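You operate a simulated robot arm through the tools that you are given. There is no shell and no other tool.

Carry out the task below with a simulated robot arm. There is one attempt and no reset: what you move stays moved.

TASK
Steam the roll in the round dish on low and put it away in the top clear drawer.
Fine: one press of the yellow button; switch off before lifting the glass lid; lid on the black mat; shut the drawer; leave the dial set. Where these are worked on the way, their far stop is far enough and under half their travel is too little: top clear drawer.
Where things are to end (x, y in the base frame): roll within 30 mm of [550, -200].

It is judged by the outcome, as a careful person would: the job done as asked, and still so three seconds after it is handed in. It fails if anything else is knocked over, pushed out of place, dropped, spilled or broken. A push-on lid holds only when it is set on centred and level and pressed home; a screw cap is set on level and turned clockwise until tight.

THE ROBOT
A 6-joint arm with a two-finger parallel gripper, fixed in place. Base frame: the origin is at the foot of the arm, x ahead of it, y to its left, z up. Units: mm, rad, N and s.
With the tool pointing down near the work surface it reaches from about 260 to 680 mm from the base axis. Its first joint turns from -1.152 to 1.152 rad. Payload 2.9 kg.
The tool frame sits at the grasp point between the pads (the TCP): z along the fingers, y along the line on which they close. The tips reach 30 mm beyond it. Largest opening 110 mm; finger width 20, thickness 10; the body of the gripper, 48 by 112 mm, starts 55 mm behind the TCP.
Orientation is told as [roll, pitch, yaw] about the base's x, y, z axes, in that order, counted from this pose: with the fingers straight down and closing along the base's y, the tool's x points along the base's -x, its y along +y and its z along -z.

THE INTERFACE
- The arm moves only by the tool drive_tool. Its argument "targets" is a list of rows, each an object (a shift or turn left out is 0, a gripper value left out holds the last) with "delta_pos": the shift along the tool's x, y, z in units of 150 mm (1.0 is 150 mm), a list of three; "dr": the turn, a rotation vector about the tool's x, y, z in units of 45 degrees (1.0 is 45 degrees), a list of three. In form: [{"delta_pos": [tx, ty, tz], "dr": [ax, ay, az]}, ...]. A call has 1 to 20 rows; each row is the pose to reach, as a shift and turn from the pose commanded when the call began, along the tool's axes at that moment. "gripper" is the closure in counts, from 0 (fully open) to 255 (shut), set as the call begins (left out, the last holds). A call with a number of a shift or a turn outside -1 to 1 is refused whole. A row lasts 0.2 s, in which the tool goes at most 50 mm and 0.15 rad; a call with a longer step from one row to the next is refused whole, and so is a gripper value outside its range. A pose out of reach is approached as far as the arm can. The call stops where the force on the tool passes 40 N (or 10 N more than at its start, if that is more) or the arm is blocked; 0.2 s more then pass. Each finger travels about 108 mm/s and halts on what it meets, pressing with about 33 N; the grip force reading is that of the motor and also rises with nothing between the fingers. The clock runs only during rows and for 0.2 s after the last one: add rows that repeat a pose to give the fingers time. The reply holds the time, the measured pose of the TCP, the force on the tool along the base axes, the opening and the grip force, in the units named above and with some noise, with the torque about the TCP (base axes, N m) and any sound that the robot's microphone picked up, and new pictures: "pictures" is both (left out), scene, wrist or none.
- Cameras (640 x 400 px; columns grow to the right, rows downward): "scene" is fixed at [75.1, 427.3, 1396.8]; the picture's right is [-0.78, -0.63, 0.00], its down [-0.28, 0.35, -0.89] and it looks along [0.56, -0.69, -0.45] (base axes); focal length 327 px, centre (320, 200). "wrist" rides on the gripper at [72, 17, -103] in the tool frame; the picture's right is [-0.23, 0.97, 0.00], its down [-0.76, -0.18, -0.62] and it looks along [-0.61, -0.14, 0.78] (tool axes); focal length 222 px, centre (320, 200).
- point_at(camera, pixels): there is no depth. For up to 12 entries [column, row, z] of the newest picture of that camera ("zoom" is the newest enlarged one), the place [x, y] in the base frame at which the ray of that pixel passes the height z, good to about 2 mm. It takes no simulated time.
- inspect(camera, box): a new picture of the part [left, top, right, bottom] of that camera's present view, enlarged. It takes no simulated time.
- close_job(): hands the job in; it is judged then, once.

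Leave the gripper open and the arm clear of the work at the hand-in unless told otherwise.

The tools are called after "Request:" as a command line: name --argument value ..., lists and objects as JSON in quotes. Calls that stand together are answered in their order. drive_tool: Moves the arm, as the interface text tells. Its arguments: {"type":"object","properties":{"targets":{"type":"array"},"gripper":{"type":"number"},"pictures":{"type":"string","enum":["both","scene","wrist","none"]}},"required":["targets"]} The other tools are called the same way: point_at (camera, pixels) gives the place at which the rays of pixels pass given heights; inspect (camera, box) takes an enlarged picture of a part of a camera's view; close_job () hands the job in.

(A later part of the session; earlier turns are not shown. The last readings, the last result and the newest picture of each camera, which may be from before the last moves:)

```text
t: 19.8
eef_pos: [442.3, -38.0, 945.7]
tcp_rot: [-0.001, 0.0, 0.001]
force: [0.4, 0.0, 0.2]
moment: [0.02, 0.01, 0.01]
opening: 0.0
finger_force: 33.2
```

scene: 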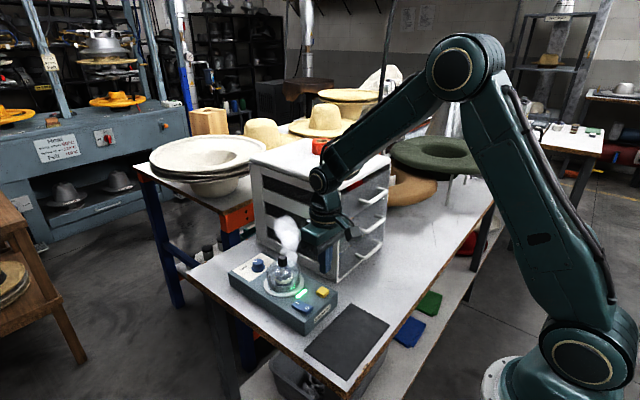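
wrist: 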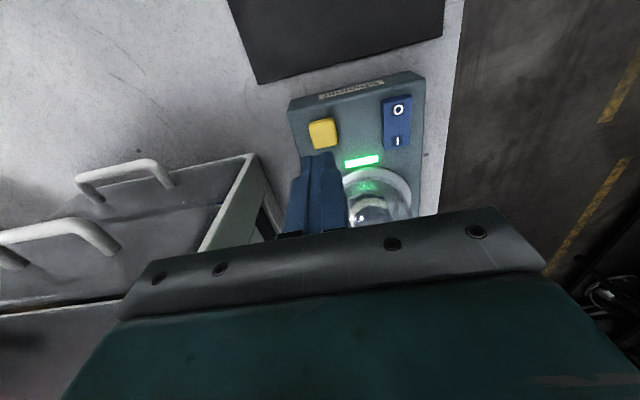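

Steam continues. While it steams I'll use the time to look at the drawer handle: rise, retreat, and move right to about (330,-260,1130).

Request:
drive_tool --targets '[{"delta_pos": [0, 0, -0.3]}, {"delta_pos": [0.2, -0.1, -0.5]}, {"delta_pos": [0.4, -0.25, -0.7]}, {"delta_pos": [0.57, -0.4, -0.9]}, {"delta_pos": [0.743, -0.5, -1.0]}]' --gripper 0 --pictures "none"

Request:
drive_tool --targets '[{"delta_pos": [0, -0.3, -0.1]}, {"delta_pos": [0, -0.6, -0.2]}, {"delta_pos": [0, -0.9, -0.24]}, {"delta_pos": [0, -0.99, -0.24]}, {"delta_pos": [0, -0.99, -0.24]}]'

Request:
inspect --camera "scene" --box '[225, 140, 425, 330]'

```text
t: 21.0
eef_pos: [328.6, -111.5, 1095.4]
tcp_rot: [-0.001, 0.001, 0.001]
force: [0.6, 0.8, -0.1]
moment: [0.0, -0.04, 0.03]
opening: 109.6
finger_force: 0.1
```

```text
t: 22.2
eef_pos: [328.3, -260.1, 1128.8]
tcp_rot: [-0.001, 0.001, 0.0]
force: [-0.1, -0.3, -0.4]
moment: [0.01, 0.0, 0.0]
opening: 110.2
finger_force: 0.0
```

scene: 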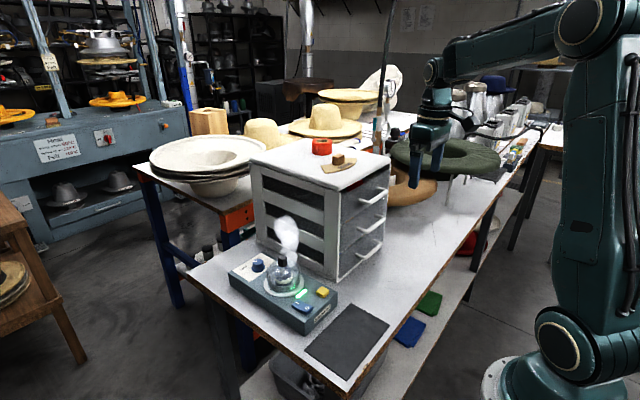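
wrist: 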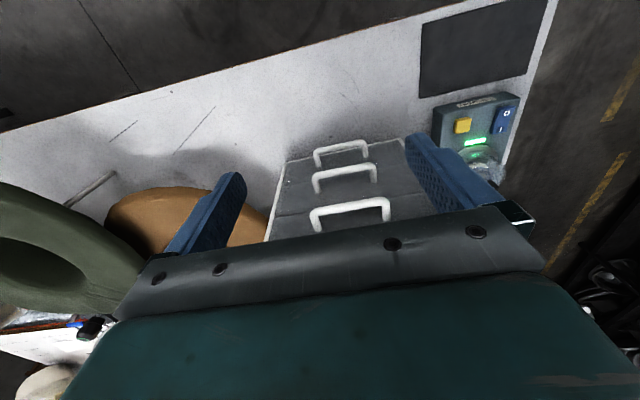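

```text
2.11 times, centred on (325, 235) of scene
```

zoom: 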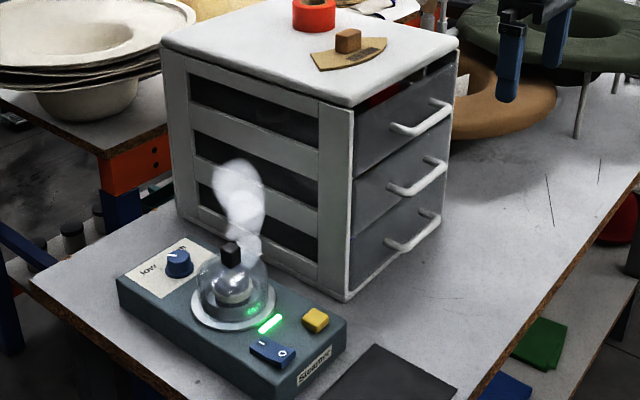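

The handle is in clear view. I'll zoom on it in both cameras.

Request:
inspect --camera "wrist" --box '[260, 130, 440, 250]'

Request:
inspect --camera "scene" --box '[320, 140, 410, 220]'

```text
3.33 times, centred on (350, 190) of wrist
```

zoom: 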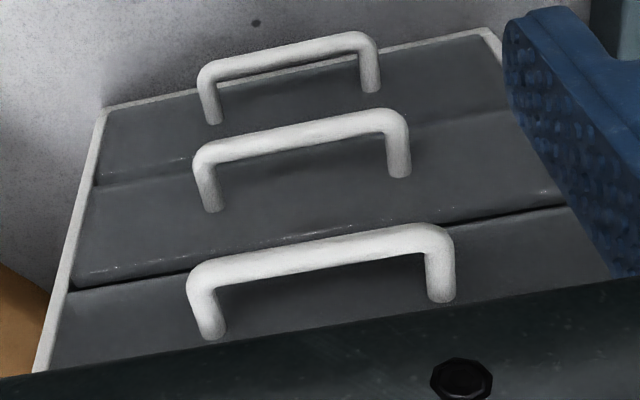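

```text
5.00 times, centred on (365, 180) of scene
```

zoom: 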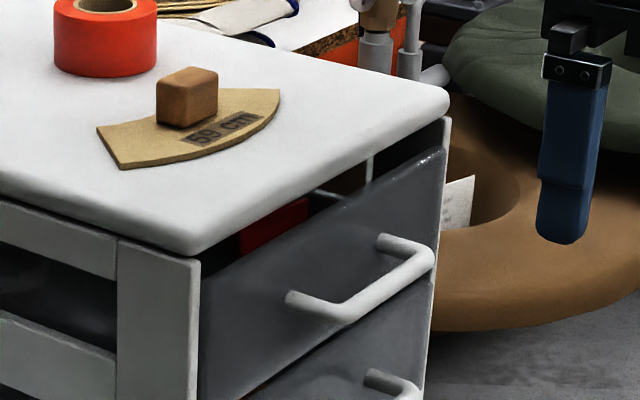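

Request:
point_at --camera "wrist" --pixels '[[315.5, 212.6, 1000], [315.5, 212.6, 1020], [384.6, 201.5, 1000], [384.6, 201.5, 1020], [386.5, 219, 1000], [386.5, 219, 1020], [319, 230, 1000], [319, 230, 1020]]'

Request:
point_at --camera "scene" --pixels '[[387, 192.4, 1000], [387, 192.4, 1020], [369.4, 203, 1000], [369.4, 203, 1020], [360.4, 200.6, 1000], [360.4, 200.6, 1020], [377.4, 188.6, 1000], [377.4, 188.6, 1020], [389, 171, 1060], [389, 171, 1040], [340, 190, 1070], [391, 160.5, 1070]]'

```text
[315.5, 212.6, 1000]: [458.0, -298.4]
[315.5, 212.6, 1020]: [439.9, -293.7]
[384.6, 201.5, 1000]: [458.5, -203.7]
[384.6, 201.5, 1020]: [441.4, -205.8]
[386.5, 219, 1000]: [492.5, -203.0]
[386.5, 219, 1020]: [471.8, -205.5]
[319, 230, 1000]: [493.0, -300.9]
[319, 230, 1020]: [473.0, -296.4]
```

```text
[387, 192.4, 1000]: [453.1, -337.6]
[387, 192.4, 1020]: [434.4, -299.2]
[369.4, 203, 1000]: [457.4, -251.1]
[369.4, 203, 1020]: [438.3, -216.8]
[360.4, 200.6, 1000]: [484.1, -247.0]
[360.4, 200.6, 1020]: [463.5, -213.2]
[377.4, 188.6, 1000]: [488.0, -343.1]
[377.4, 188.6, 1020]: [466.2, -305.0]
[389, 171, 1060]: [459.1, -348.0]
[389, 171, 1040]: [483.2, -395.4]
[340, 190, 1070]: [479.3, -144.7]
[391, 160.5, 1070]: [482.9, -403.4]
```

Handle bar: x≈435, y -207 to -293, z≈1024, centre y≈-250, with about a 30 mm gap behind it. I'll grip it with the fingers closing across the bar, tilted 20° forward so the gripper body clears the cabinet top. First I'll yaw -90° here in free space.

Request:
drive_tool --targets '[{"dr": [0, 0, 0.17]}, {"dr": [0, 0, 0.34]}, {"dr": [0, 0, 0.51]}, {"dr": [0, 0, 0.68]}, {"dr": [0, 0, 0.85]}, {"dr": [0, 0, 1.0]}]' --gripper 165 --pictures "none"

Request:
drive_tool --targets '[{"dr": [0, 0, 0.17]}, {"dr": [0, 0, 0.34]}, {"dr": [0, 0, 0.51]}, {"dr": [0, 0, 0.68]}, {"dr": [0, 0, 0.85]}, {"dr": [0, 0, 1.0]}]' --pictures "none"

Request:
drive_tool --targets '[{"dr": [-0.15, 0, 0]}, {"dr": [-0.3, 0, 0]}, {"dr": [-0.444, 0, 0]}, {"dr": [-0.444, 0, 0]}]'

```text
t: 23.6
eef_pos: [329.1, -260.4, 1128.7]
tcp_rot: [0.0, -0.002, -0.787]
force: [-0.1, -0.4, -0.6]
moment: [0.02, 0.0, 0.0]
opening: 38.8
finger_force: 0.0
```

```text
t: 25.0
eef_pos: [330.2, -261.5, 1130.6]
tcp_rot: [-0.001, -0.001, -1.572]
force: [1.0, 0.1, -0.3]
moment: [0.02, 0.02, 0.02]
opening: 38.8
finger_force: 0.1
```

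```text
t: 26.0
eef_pos: [330.7, -260.3, 1129.9]
tcp_rot: [0.351, -0.001, -1.57]
force: [-0.5, 0.4, -0.2]
moment: [0.02, 0.03, -0.02]
opening: 38.6
finger_force: 0.1
```

scene: 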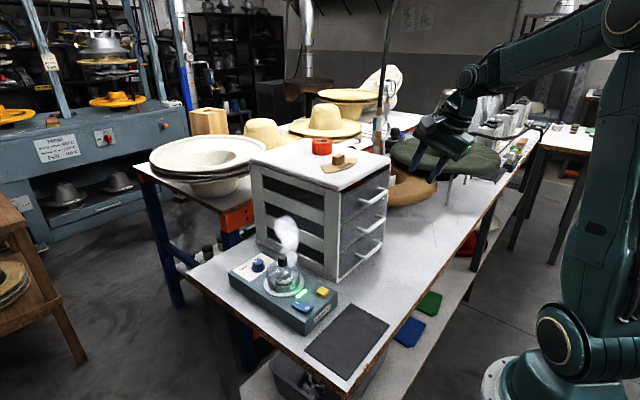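
wrist: 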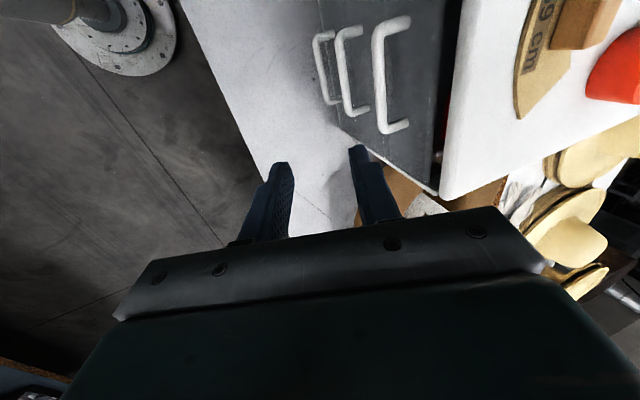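

The tilt is right and steam continues. I'll line up along the approach axis above the handle and stop short to check.

Request:
drive_tool --targets '[{"delta_pos": [0.03, 0.2, 0.1]}, {"delta_pos": [0.067, 0.415, 0.25]}, {"delta_pos": [0.067, 0.415, 0.45]}, {"delta_pos": [0.067, 0.415, 0.45]}]'

Request:
inspect --camera "wrist" --box '[220, 60, 460, 230]'

Request:
inspect --camera "scene" --box '[320, 130, 430, 230]'

```text
t: 27.0
eef_pos: [411.7, -250.3, 1085.9]
tcp_rot: [0.349, -0.001, -1.572]
force: [-0.9, -0.2, 0.0]
moment: [0.02, 0.02, -0.02]
opening: 38.7
finger_force: 0.0
```

scene: 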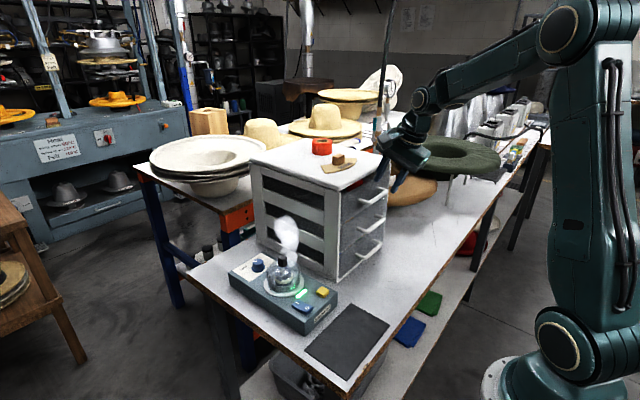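
wrist: 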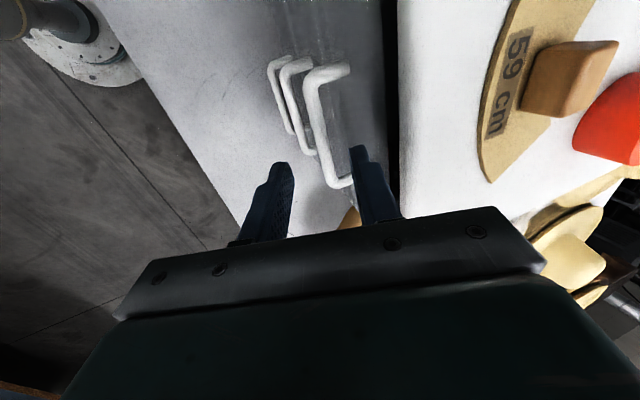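

```text
2.35 times, centred on (340, 145) of wrist
```

zoom: 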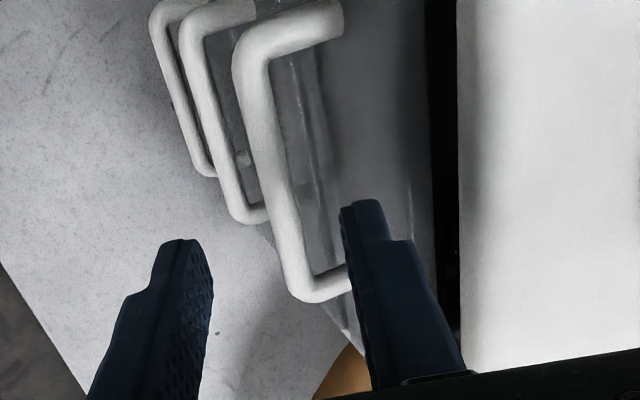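

```text
4.00 times, centred on (375, 180) of scene
```

zoom: 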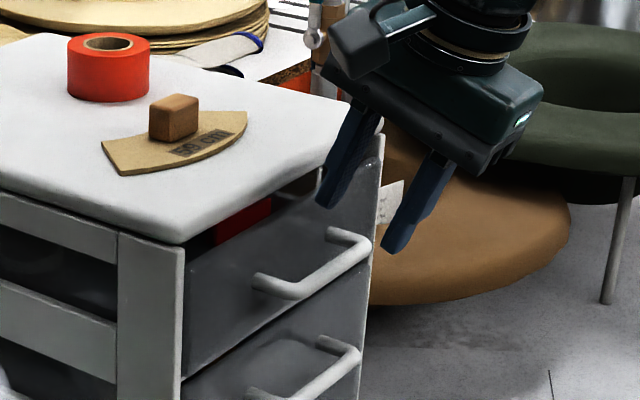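

Request:
point_at --camera "wrist" --pixels '[[312.5, 81.3, 1020], [312.5, 81.3, 1026], [333, 181.3, 1020], [333, 181.3, 1026], [321, 132.3, 1020], [321, 132.3, 1026], [354.5, 177, 1024]]'

```text
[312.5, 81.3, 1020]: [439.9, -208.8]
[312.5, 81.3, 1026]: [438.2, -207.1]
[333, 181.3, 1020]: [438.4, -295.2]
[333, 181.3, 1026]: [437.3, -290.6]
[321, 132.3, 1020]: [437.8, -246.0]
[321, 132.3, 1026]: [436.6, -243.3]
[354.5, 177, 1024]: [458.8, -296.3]
```

Bar confirmed at x≈437, z≈1023. I'll move the last 50 mm along the tool axis and then close on it.

Request:
drive_tool --targets '[{"delta_pos": [0, 0.015, 0.15]}, {"delta_pos": [0, 0.015, 0.25]}, {"delta_pos": [0, 0.015, 0.333]}, {"delta_pos": [0, 0.015, 0.333]}]'

Request:
inspect --camera "scene" --box '[320, 130, 430, 230]'

```text
t: 28.0
eef_pos: [429.5, -251.7, 1041.5]
tcp_rot: [0.349, 0.0, -1.572]
force: [-13.4, -0.3, 13.1]
moment: [-0.01, -0.26, -0.01]
opening: 34.8
finger_force: 0.0
```

scene: 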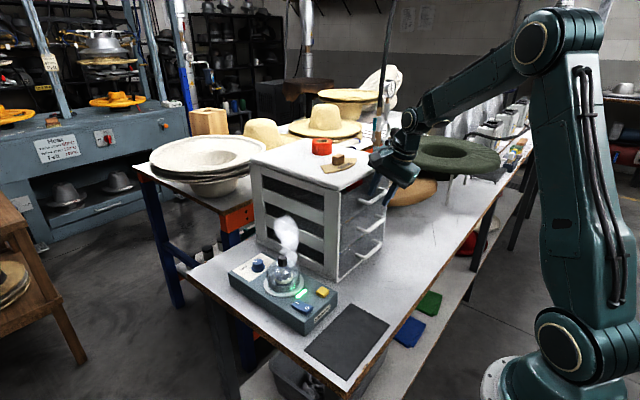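
wrist: 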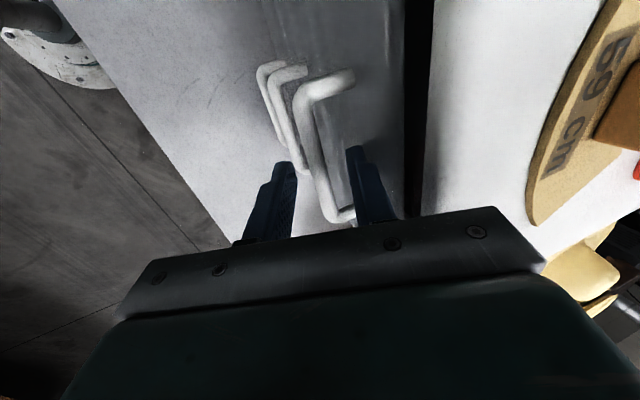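

```text
4.00 times, centred on (375, 180) of scene
```

zoom: 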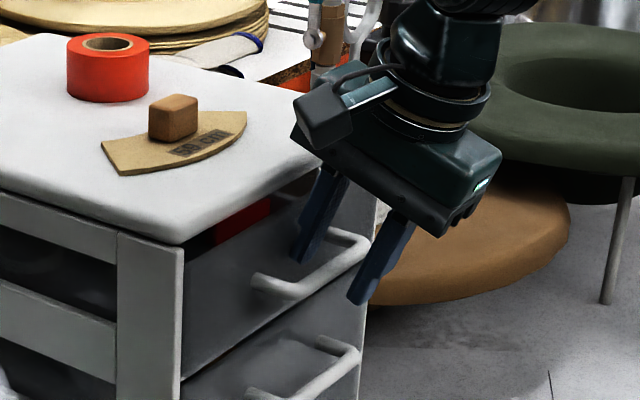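

There is light contact: the rear finger touches the drawer front, with about 18 N and the opening squeezed to 35 mm. I'll shift 4 mm back towards the base and then close on the bar.

Request:
drive_tool --targets '[{"delta_pos": [0, -0.027, -0.01]}, {"delta_pos": [0, -0.027, -0.01]}]' --pictures "none"

Request:
drive_tool --targets '[{}, {}, {}, {}]' --gripper 255

Request:
inspect --camera "scene" --box '[320, 130, 430, 230]'

```text
t: 28.6
eef_pos: [428.1, -250.4, 1042.2]
tcp_rot: [0.348, 0.0, -1.57]
force: [0.3, -0.1, 0.0]
moment: [0.0, 0.01, 0.02]
opening: 38.9
finger_force: 0.1
```

```text
t: 29.6
eef_pos: [426.4, -250.2, 1042.9]
tcp_rot: [0.349, 0.0, -1.571]
force: [0.5, 0.2, 1.9]
moment: [-0.16, 0.02, 0.44]
opening: 10.5
finger_force: 45.0
```

scene: 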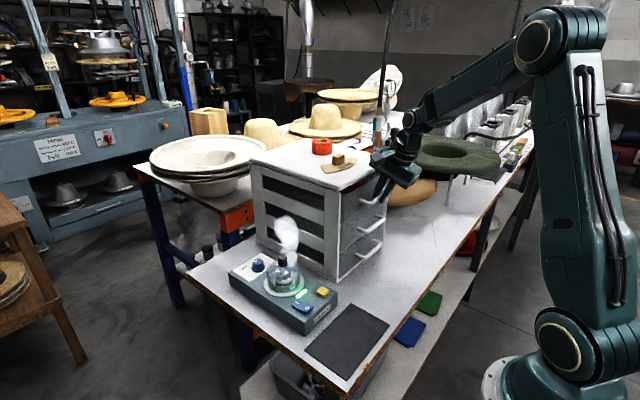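
wrist: 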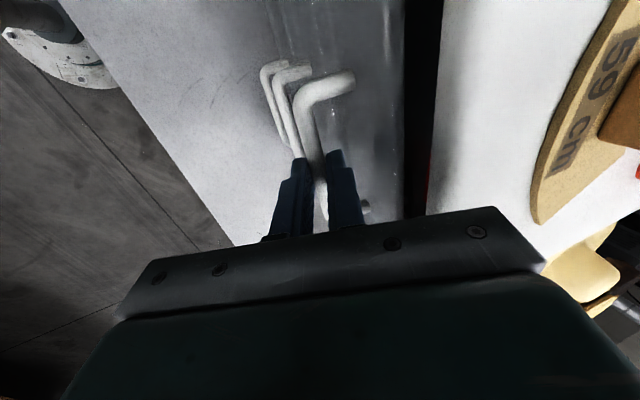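

```text
4.00 times, centred on (375, 180) of scene
```

zoom: 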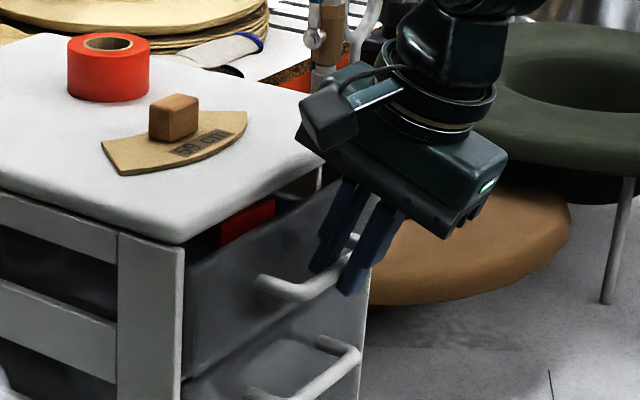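

The bar is gripped at 10.5 mm. I'll pull straight back (-x) 150 mm at a gentle pace.

Request:
drive_tool --targets '[{"delta_pos": [0, -0.0627, -0.0228]}, {"delta_pos": [0, -0.188, -0.0684]}, {"delta_pos": [0, -0.313, -0.114]}, {"delta_pos": [0, -0.439, -0.16]}, {"delta_pos": [0, -0.564, -0.205]}, {"delta_pos": [0, -0.689, -0.251]}, {"delta_pos": [0, -0.815, -0.296]}, {"delta_pos": [0, -0.94, -0.342]}, {"delta_pos": [0, -0.94, -0.342]}]'

Request:
inspect --camera "scene" --box '[270, 130, 450, 260]'

```text
t: 31.6
eef_pos: [276.7, -250.5, 1042.5]
tcp_rot: [0.35, -0.002, -1.571]
force: [-0.2, 4.3, 31.0]
moment: [-0.22, -0.25, 0.41]
opening: 10.5
finger_force: 44.7
```

scene: 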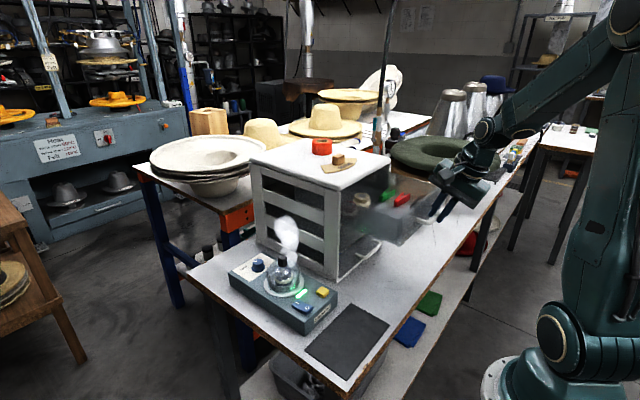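
wrist: 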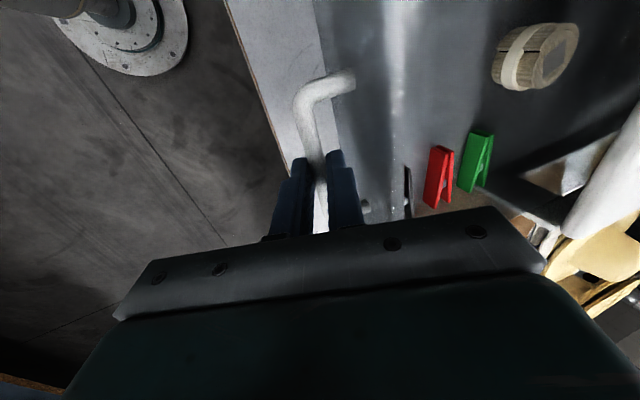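

```text
3.08 times, centred on (360, 195) of scene
```

zoom: 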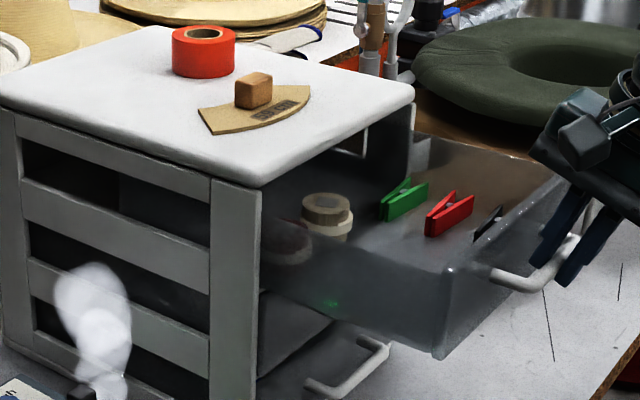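

The drawer is out about 150 mm and shows pegs and a wooden roll inside. The tool reads +31 N vertical. I'll ease up 2 mm and see whether there is more travel.

Request:
drive_tool --targets '[{"delta_pos": [0, 0.004, -0.013]}, {"delta_pos": [0, -0.06, -0.036]}, {"delta_pos": [0, -0.121, -0.059]}]' --pictures "scene"

Request:
inspect --camera "scene" --box '[270, 130, 450, 260]'

```text
t: 32.4
eef_pos: [256.1, -251.6, 1043.0]
tcp_rot: [0.348, 0.0, -1.572]
force: [0.1, -1.9, 4.1]
moment: [-0.55, -0.01, 0.29]
opening: 10.5
finger_force: 44.7
```

scene: 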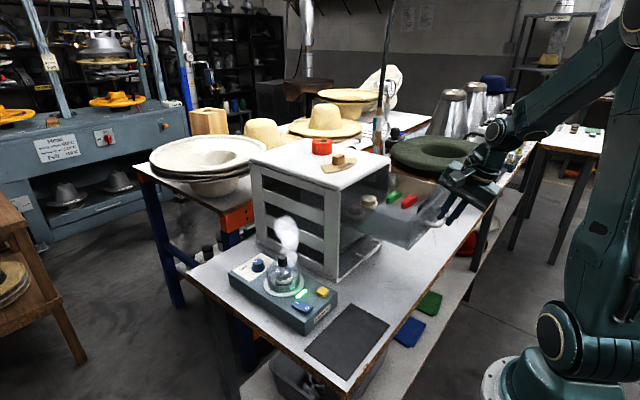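

```text
3.08 times, centred on (360, 195) of scene
```

zoom: 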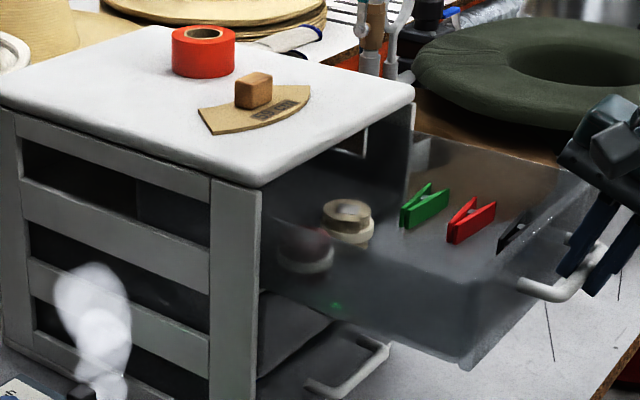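

It moves freely with about 170 mm open and little force. I'll pull another 35 mm looking for the stop.

Request:
drive_tool --targets '[{"delta_pos": [0, -0.07, -0.026]}, {"delta_pos": [0, -0.145, -0.054]}, {"delta_pos": [0, -0.219, -0.081]}, {"delta_pos": [0, -0.219, -0.081]}]'

Request:
inspect --camera "scene" --box '[270, 130, 450, 260]'

```text
t: 33.4
eef_pos: [220.8, -250.2, 1042.4]
tcp_rot: [0.347, 0.004, -1.57]
force: [-0.7, -1.6, -12.5]
moment: [0.25, 0.1, 0.63]
opening: 10.3
finger_force: 44.8
```

scene: 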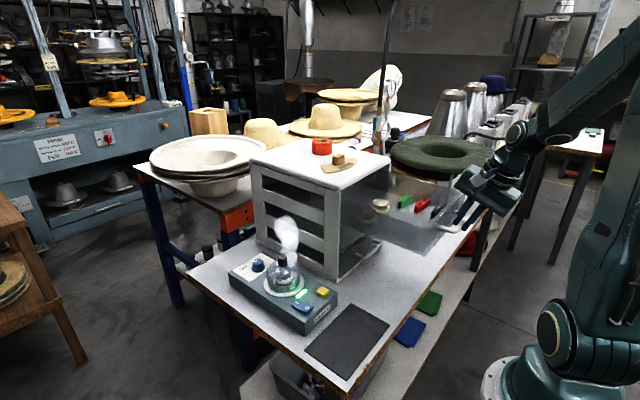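
wrist: 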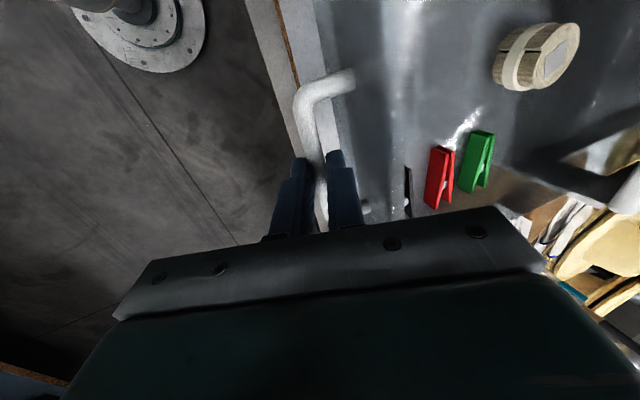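

```text
3.08 times, centred on (360, 195) of scene
```

zoom: 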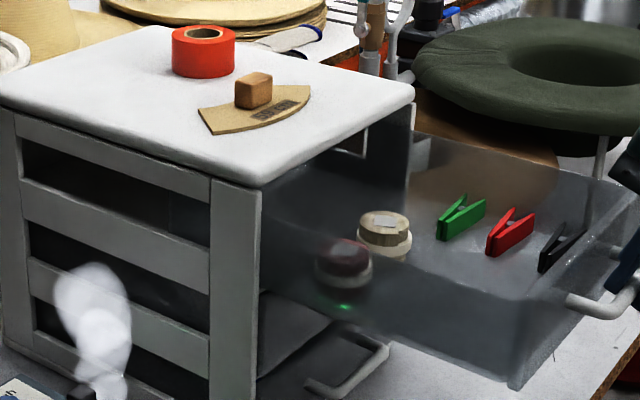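

About 205 mm out and still smooth. I'll locate the contents (wooden roll at wrist (545,45), pegs) to see whether the goal spot is free.

Request:
inspect --camera "wrist" --box '[310, 0, 630, 220]'

Request:
point_at --camera "scene" --pixels '[[380.8, 201.5, 1000], [380.8, 201.5, 1020], [368.1, 209.7, 1000], [368.1, 209.7, 1020], [405, 203, 1000], [420, 208, 1000]]'

Request:
point_at --camera "wrist" --pixels '[[556, 52, 1000], [556, 52, 1020], [440, 175, 1000], [480, 160, 1000], [407, 190, 1000]]'

```text
1.82 times, centred on (470, 110) of wrist
```

zoom: 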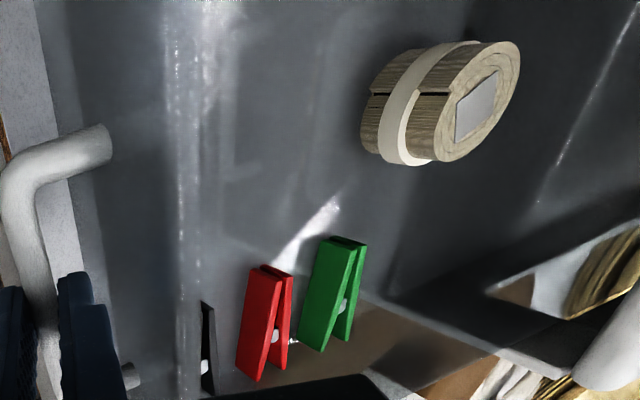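

```text
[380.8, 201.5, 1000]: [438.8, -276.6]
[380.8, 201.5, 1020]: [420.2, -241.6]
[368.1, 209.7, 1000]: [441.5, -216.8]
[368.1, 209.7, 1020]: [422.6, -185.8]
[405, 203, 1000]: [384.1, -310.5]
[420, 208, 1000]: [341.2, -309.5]
```

```text
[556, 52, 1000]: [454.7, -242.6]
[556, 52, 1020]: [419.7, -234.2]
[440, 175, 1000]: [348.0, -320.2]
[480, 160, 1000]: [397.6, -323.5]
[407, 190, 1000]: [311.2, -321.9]
```

The goal in drawer terms (closed [550,-200]) is now at about (345,-200), and that spot is clear; the wooden roll is at about (420,-237). The drawer is well past half. I'll release the handle and back off along the tool axis.

Request:
drive_tool --targets '[{}, {}, {}, {"delta_pos": [0, 0, -0.2]}, {"delta_pos": [0, 0, -0.5]}, {"delta_pos": [0, 0, -0.6]}]' --gripper 165

Request:
inspect --camera "scene" --box '[250, 130, 450, 310]'

```text
t: 34.8
eef_pos: [219.2, -237.5, 1125.2]
tcp_rot: [0.346, -0.001, -1.571]
force: [0.5, 0.0, 0.5]
moment: [-0.02, -0.03, -0.01]
opening: 39.0
finger_force: 0.2
out of reach, approached as far as the arm can: row 4, 5, 6
```

scene: 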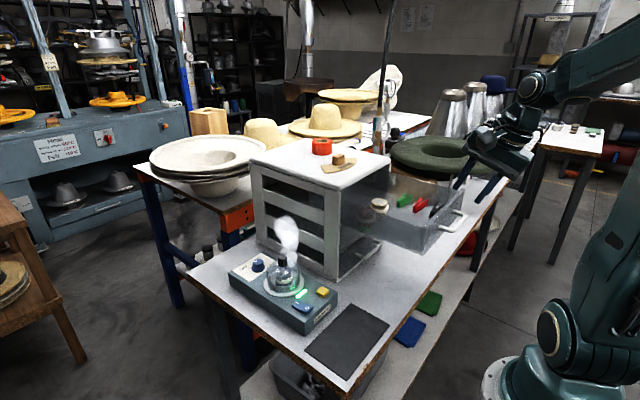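
wrist: 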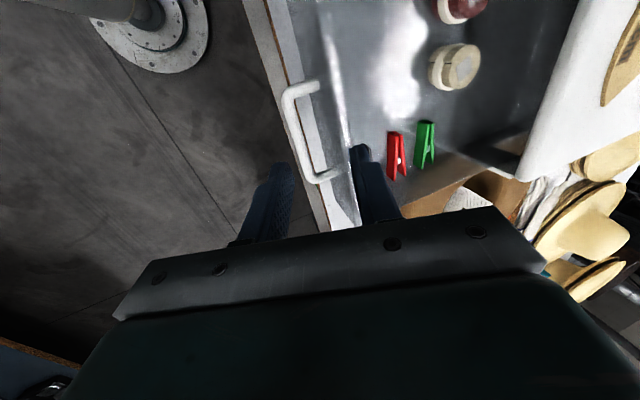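

```text
2.22 times, centred on (350, 220) of scene
```

zoom: 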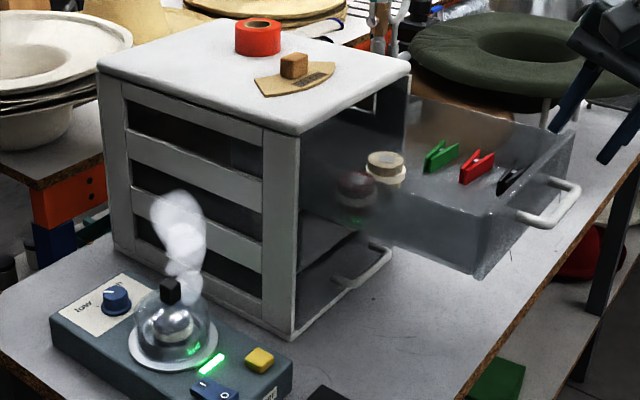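

The drawer stayed open. There is also a red roll at wrist (462,5). I'll move back into easy reach while removing the tilt, to about (300,-200,1130).

Request:
drive_tool --targets '[{"delta_pos": [0.08, 0.17, 0.062], "dr": [0.11, 0, 0]}, {"delta_pos": [0.16, 0.34, 0.125], "dr": [0.22, 0, 0]}, {"delta_pos": [0.24, 0.51, 0.188], "dr": [0.33, 0, 0]}, {"delta_pos": [0.333, 0.689, 0.251], "dr": [0.444, 0, 0]}, {"delta_pos": [0.333, 0.689, 0.251], "dr": [0.444, 0, 0]}]'

Request:
inspect --camera "wrist" --box '[300, 0, 620, 220]'

```text
t: 36.0
eef_pos: [329.1, -186.0, 1122.5]
tcp_rot: [0.0, 0.001, -1.57]
force: [-0.8, 1.2, 0.1]
moment: [0.01, -0.02, 0.01]
opening: 38.9
finger_force: 0.1
```

scene: 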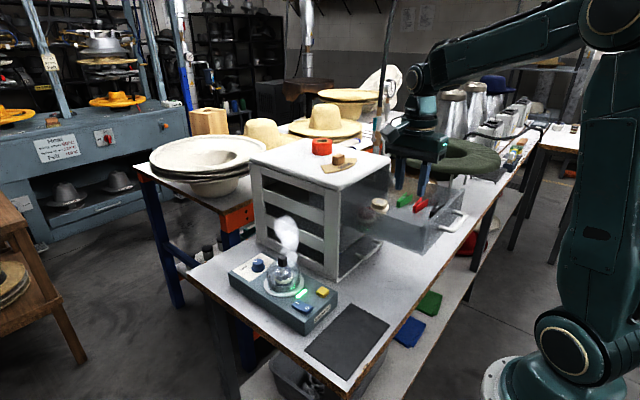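
wrist: 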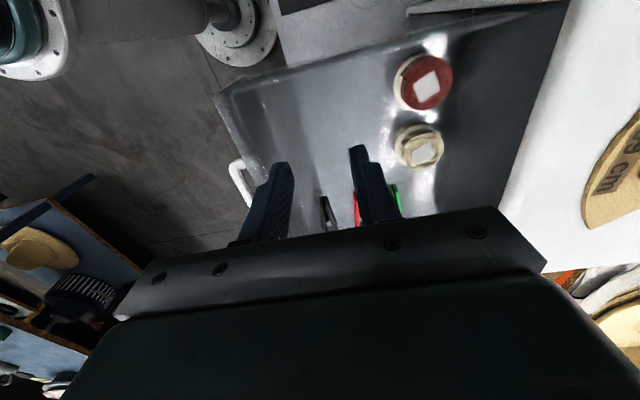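

```text
1.82 times, centred on (460, 110) of wrist
```

zoom: 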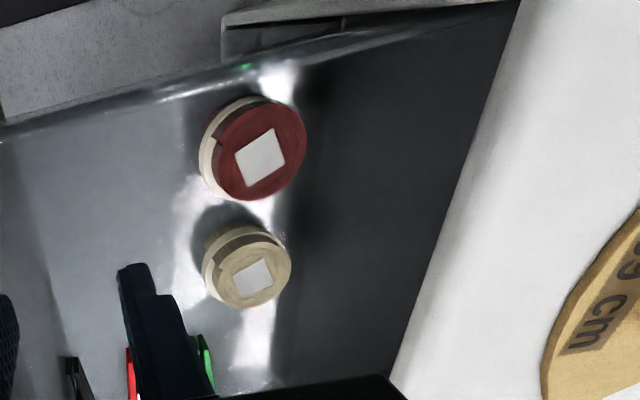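

Request:
point_at --camera "zoom" --pixels '[[258, 153, 1020], [252, 278, 1020], [70, 120, 1000], [20, 120, 1000], [120, 180, 990], [240, 70, 1000]]'

```text
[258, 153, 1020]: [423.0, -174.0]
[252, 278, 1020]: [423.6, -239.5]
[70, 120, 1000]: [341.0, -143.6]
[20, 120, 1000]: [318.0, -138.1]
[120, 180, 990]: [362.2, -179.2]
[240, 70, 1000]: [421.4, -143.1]
```

Red roll at (423,-174), wooden roll at (424,-240), and the goal spot at about (340,-200) is free. Now back to the steamer, which is still steaming at 22 s. I'll unwind the yaw while travelling towards the rocker, fingers shut.

Request:
drive_tool --targets '[{"delta_pos": [0.12, 0.06, 0], "dr": [0, 0, -0.17]}, {"delta_pos": [0.24, 0.12, 0], "dr": [0, 0, -0.34]}, {"delta_pos": [0.36, 0.18, 0], "dr": [0, 0, -0.51]}, {"delta_pos": [0.48, 0.24, 0], "dr": [0, 0, -0.68]}, {"delta_pos": [0.6, 0.3, 0], "dr": [0, 0, -0.85]}, {"delta_pos": [0.71, 0.35, 0], "dr": [0, 0, -1.0]}]' --gripper 255 --pictures "none"

Request:
drive_tool --targets '[{"dr": [0, 0, -0.17]}, {"dr": [0, 0, -0.34]}, {"dr": [0, 0, -0.51]}, {"dr": [0, 0, -0.68]}, {"dr": [0, 0, -0.85]}, {"dr": [0, 0, -1.0]}]' --pictures "scene"

```text
t: 37.4
eef_pos: [380.8, -80.2, 1124.3]
tcp_rot: [0.0, 0.001, -0.783]
force: [-0.1, 0.7, 0.5]
moment: [0.0, 0.0, -0.06]
opening: 0.2
finger_force: 33.2
```

```text
t: 38.8
eef_pos: [381.6, -81.1, 1124.9]
tcp_rot: [0.0, 0.0, 0.003]
force: [-0.6, 0.1, 0.4]
moment: [0.03, 0.0, 0.0]
opening: 0.0
finger_force: 33.0
```

scene: 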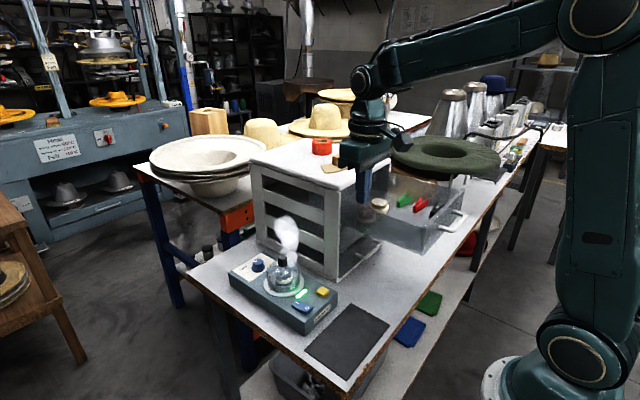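

Still steaming at 38.8 s. I'll position above the rocker's O end at about (434,27.5,975).

Request:
drive_tool --targets '[{"delta_pos": [-0.1, 0.25, 0.1]}, {"delta_pos": [-0.2, 0.5, 0.2]}, {"delta_pos": [-0.35, 0.72, 0.35]}, {"delta_pos": [-0.35, 0.72, 0.65]}, {"delta_pos": [-0.35, 0.72, 0.95]}, {"delta_pos": [-0.35, 0.72, 1.0]}, {"delta_pos": [-0.35, 0.72, 1.0]}]'

Request:
inspect --camera "wrist" --box '[220, 60, 440, 220]'

Request:
inspect --camera "scene" --box '[225, 210, 355, 330]'

```text
t: 40.4
eef_pos: [434.2, 28.7, 974.3]
tcp_rot: [0.0, 0.001, 0.002]
force: [0.8, 0.8, -0.7]
moment: [-0.04, 0.0, -0.02]
opening: 0.1
finger_force: 33.3
```

scene: 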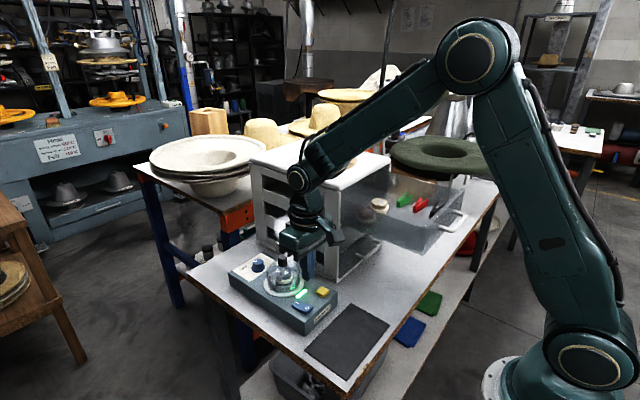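
wrist: 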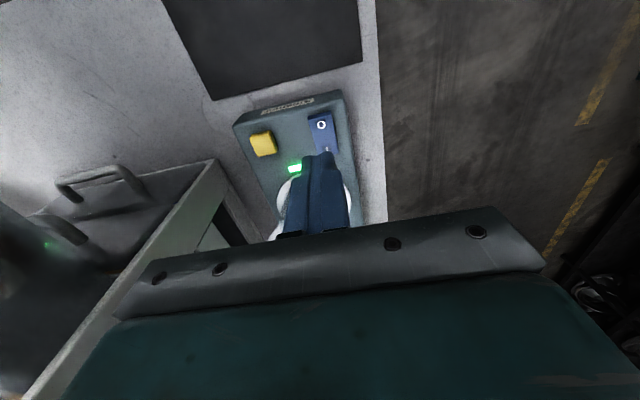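

```text
2.50 times, centred on (330, 140) of wrist
```

zoom: 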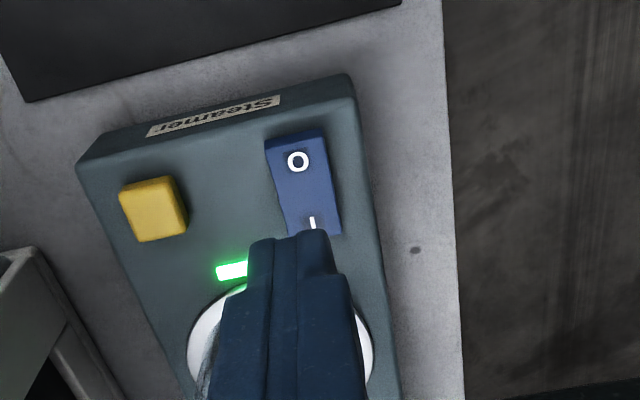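

```text
3.33 times, centred on (290, 270) of scene
```

zoom: 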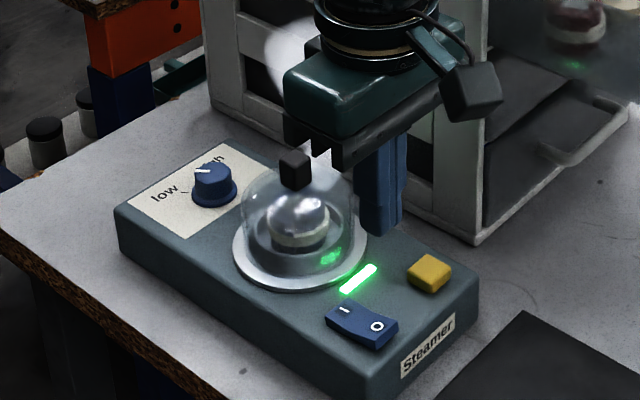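

Steam is still visible behind the wrist. I'll check the rocker's O position from this view and wait 4 s more for any end-of-cycle sign.

Request:
point_at --camera "wrist" --pixels '[[320.8, 124, 857], [326.8, 149, 854], [316.5, 112, 857]]'

Request:
drive_tool --targets '[{}, {}, {}, {}, {}, {}, {}, {}, {}, {}, {}, {}, {}, {}, {}, {}, {}, {}, {}, {}]' --pictures "scene"

```text
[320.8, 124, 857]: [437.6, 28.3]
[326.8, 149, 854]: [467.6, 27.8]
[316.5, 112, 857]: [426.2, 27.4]
```

```text
t: 44.6
eef_pos: [435.0, 29.0, 974.1]
tcp_rot: [-0.002, 0.0, 0.0]
force: [0.8, 0.1, 0.8]
moment: [-0.04, 0.0, 0.01]
opening: 0.1
finger_force: 32.8
```

scene: 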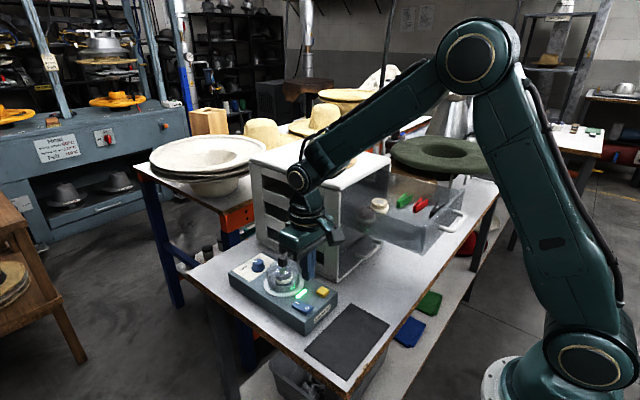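

No change, so the steamer runs until switched off, and it has had 30 s of steam. Now I'll press the rocker's O end.

Request:
drive_tool --targets '[{"delta_pos": [0, 0, 0.28]}, {"delta_pos": [0, 0, 0.54]}, {"delta_pos": [0, 0, 0.58]}, {"delta_pos": [0, 0, 0.593]}, {"delta_pos": [0, 0, 0.607]}, {"delta_pos": [0, 0, 0.62]}, {"delta_pos": [0, 0, 0.633]}]'

Request:
inspect --camera "scene" --box '[225, 210, 355, 330]'

```text
t: 46.0
eef_pos: [434.6, 29.3, 884.2]
tcp_rot: [0.0, -0.004, -0.001]
force: [-4.3, -0.2, 5.9]
moment: [-0.03, 0.04, -0.02]
opening: 0.0
finger_force: 32.3
stopped in row 6: the force on the tool passed its limit at 46 N (the readings are from after the stop); the commanded pose is now the measured one
```

scene: 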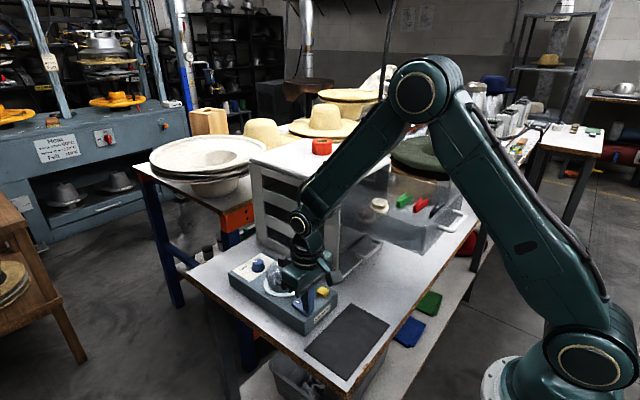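
wrist: 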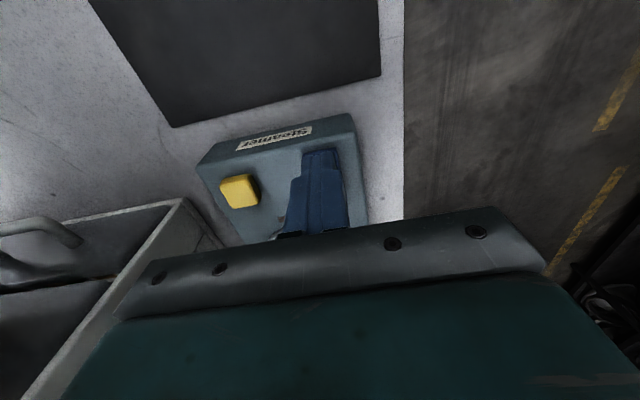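

```text
3.33 times, centred on (290, 270) of scene
```

zoom: 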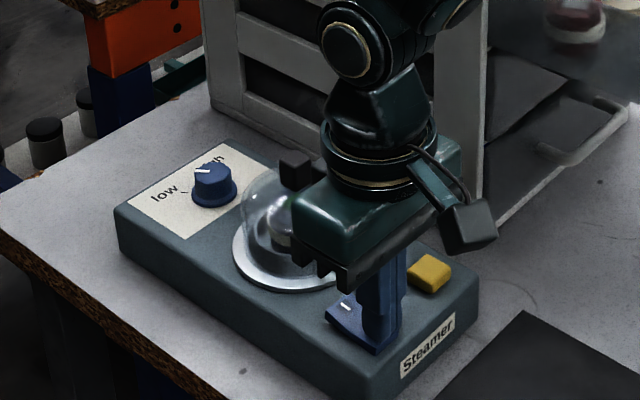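

The press hit its stop (46 N) and the green glow looks gone. I'll rise straight up to check the lamp and rocker.

Request:
drive_tool --targets '[{"delta_pos": [0, 0, -0.25]}, {"delta_pos": [0, 0, -0.55]}, {"delta_pos": [0, 0, -0.8]}, {"delta_pos": [0, 0, -0.8]}]'

Request:
inspect --camera "wrist" --box '[220, 60, 440, 220]'

Request:
inspect --camera "scene" --box '[225, 210, 355, 330]'

```text
t: 47.0
eef_pos: [435.0, 27.4, 1001.9]
tcp_rot: [0.002, -0.004, 0.0]
force: [0.4, 0.1, -0.1]
moment: [0.0, -0.01, -0.01]
opening: 0.0
finger_force: 33.1
```

scene: 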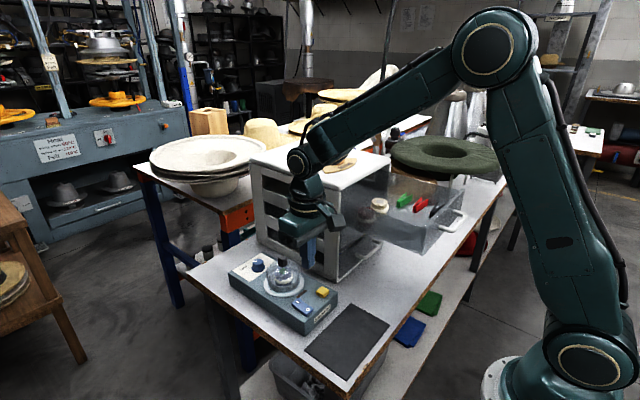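
wrist: 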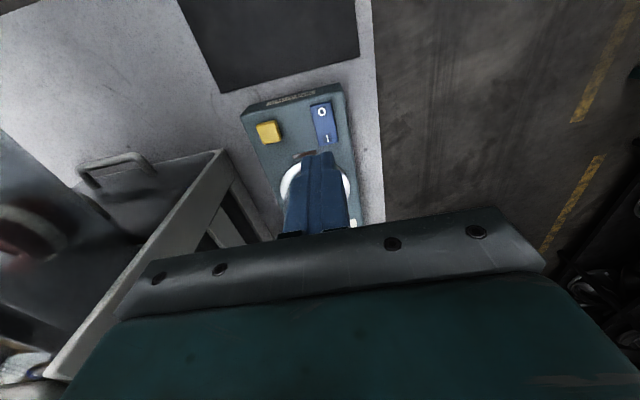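

```text
2.50 times, centred on (330, 140) of wrist
```

zoom: 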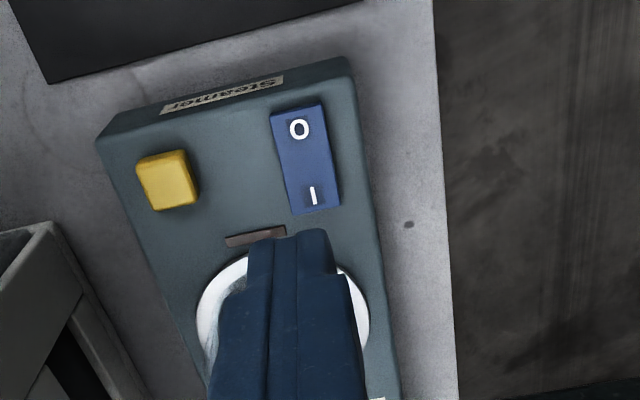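

```text
3.33 times, centred on (290, 270) of scene
```

zoom: 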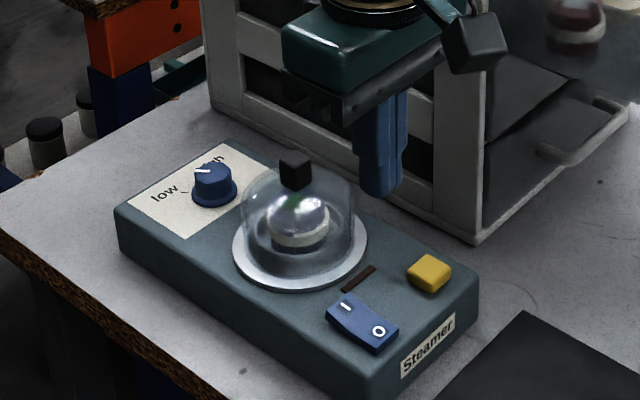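

The rocker is flipped, the lamp is dark and the steam has gone. Next is the lid: I'll move above the knob to measure it from close range with the gripper half open.

Request:
drive_tool --targets '[{"delta_pos": [-0.2, -0.07, -0.05]}, {"delta_pos": [-0.4, -0.14, -0.05]}, {"delta_pos": [-0.54, -0.2, -0.05]}, {"delta_pos": [-0.54, -0.2, -0.05]}]' --gripper 130

Request:
inspect --camera "wrist" --box '[240, 40, 420, 200]'

Request:
inspect --camera "scene" --box '[240, 235, 320, 305]'

```text
t: 48.0
eef_pos: [515.6, -4.1, 1012.4]
tcp_rot: [0.0, -0.003, 0.0]
force: [-0.1, 0.4, 0.4]
moment: [0.02, 0.05, -0.01]
opening: 53.8
finger_force: 0.2
```

scene: 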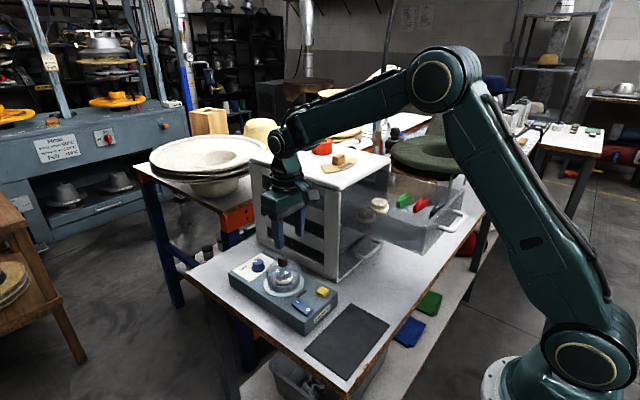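
wrist: 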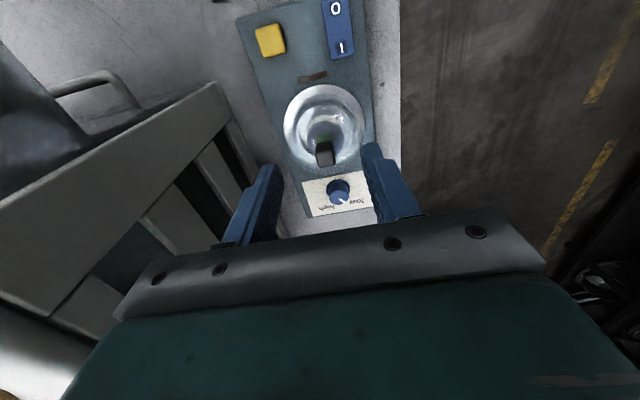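

```text
2.50 times, centred on (330, 120) of wrist
```

zoom: 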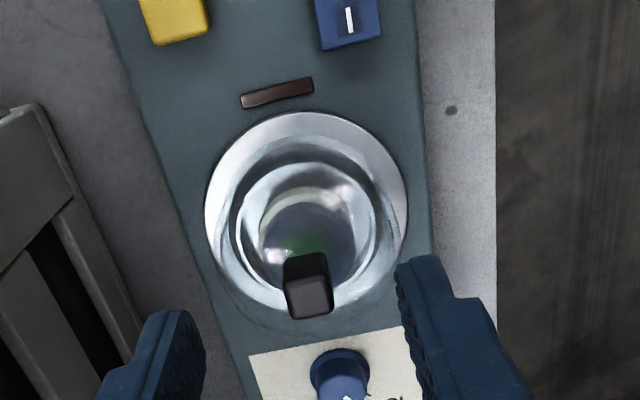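

```text
5.71 times, centred on (280, 270) of scene
```

zoom: 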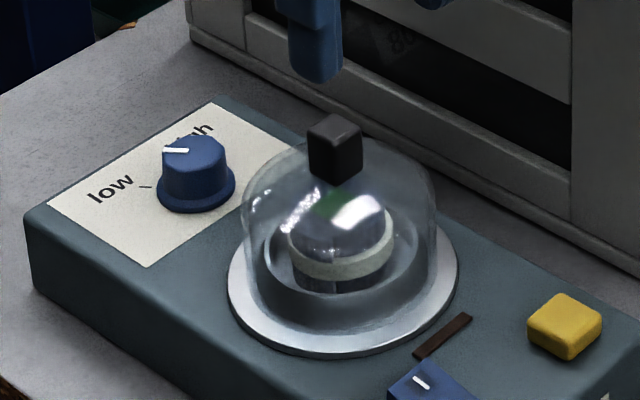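

Request:
point_at --camera "wrist" --pixels '[[325.6, 158.8, 920], [325.6, 158.8, 935], [323, 143, 905], [324, 120, 845], [283.6, 125, 845], [365, 120, 845], [325, 85, 845]]'

Request:
point_at --camera "scene" --pixels '[[282.7, 257.8, 920], [282.7, 257.8, 935], [283, 267.6, 900], [283, 267.6, 915], [264, 287, 845], [304.4, 283, 845], [284, 297.3, 845]]'

```text
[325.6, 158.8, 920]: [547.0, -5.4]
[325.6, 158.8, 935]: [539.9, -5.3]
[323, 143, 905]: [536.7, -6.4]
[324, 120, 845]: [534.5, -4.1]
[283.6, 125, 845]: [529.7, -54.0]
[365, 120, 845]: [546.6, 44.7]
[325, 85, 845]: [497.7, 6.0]
```

```text
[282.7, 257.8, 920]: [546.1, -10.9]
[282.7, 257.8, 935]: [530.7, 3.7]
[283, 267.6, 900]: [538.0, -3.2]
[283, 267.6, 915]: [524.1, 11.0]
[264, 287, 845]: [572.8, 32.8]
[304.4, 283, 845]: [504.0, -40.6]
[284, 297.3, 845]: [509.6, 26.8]
```

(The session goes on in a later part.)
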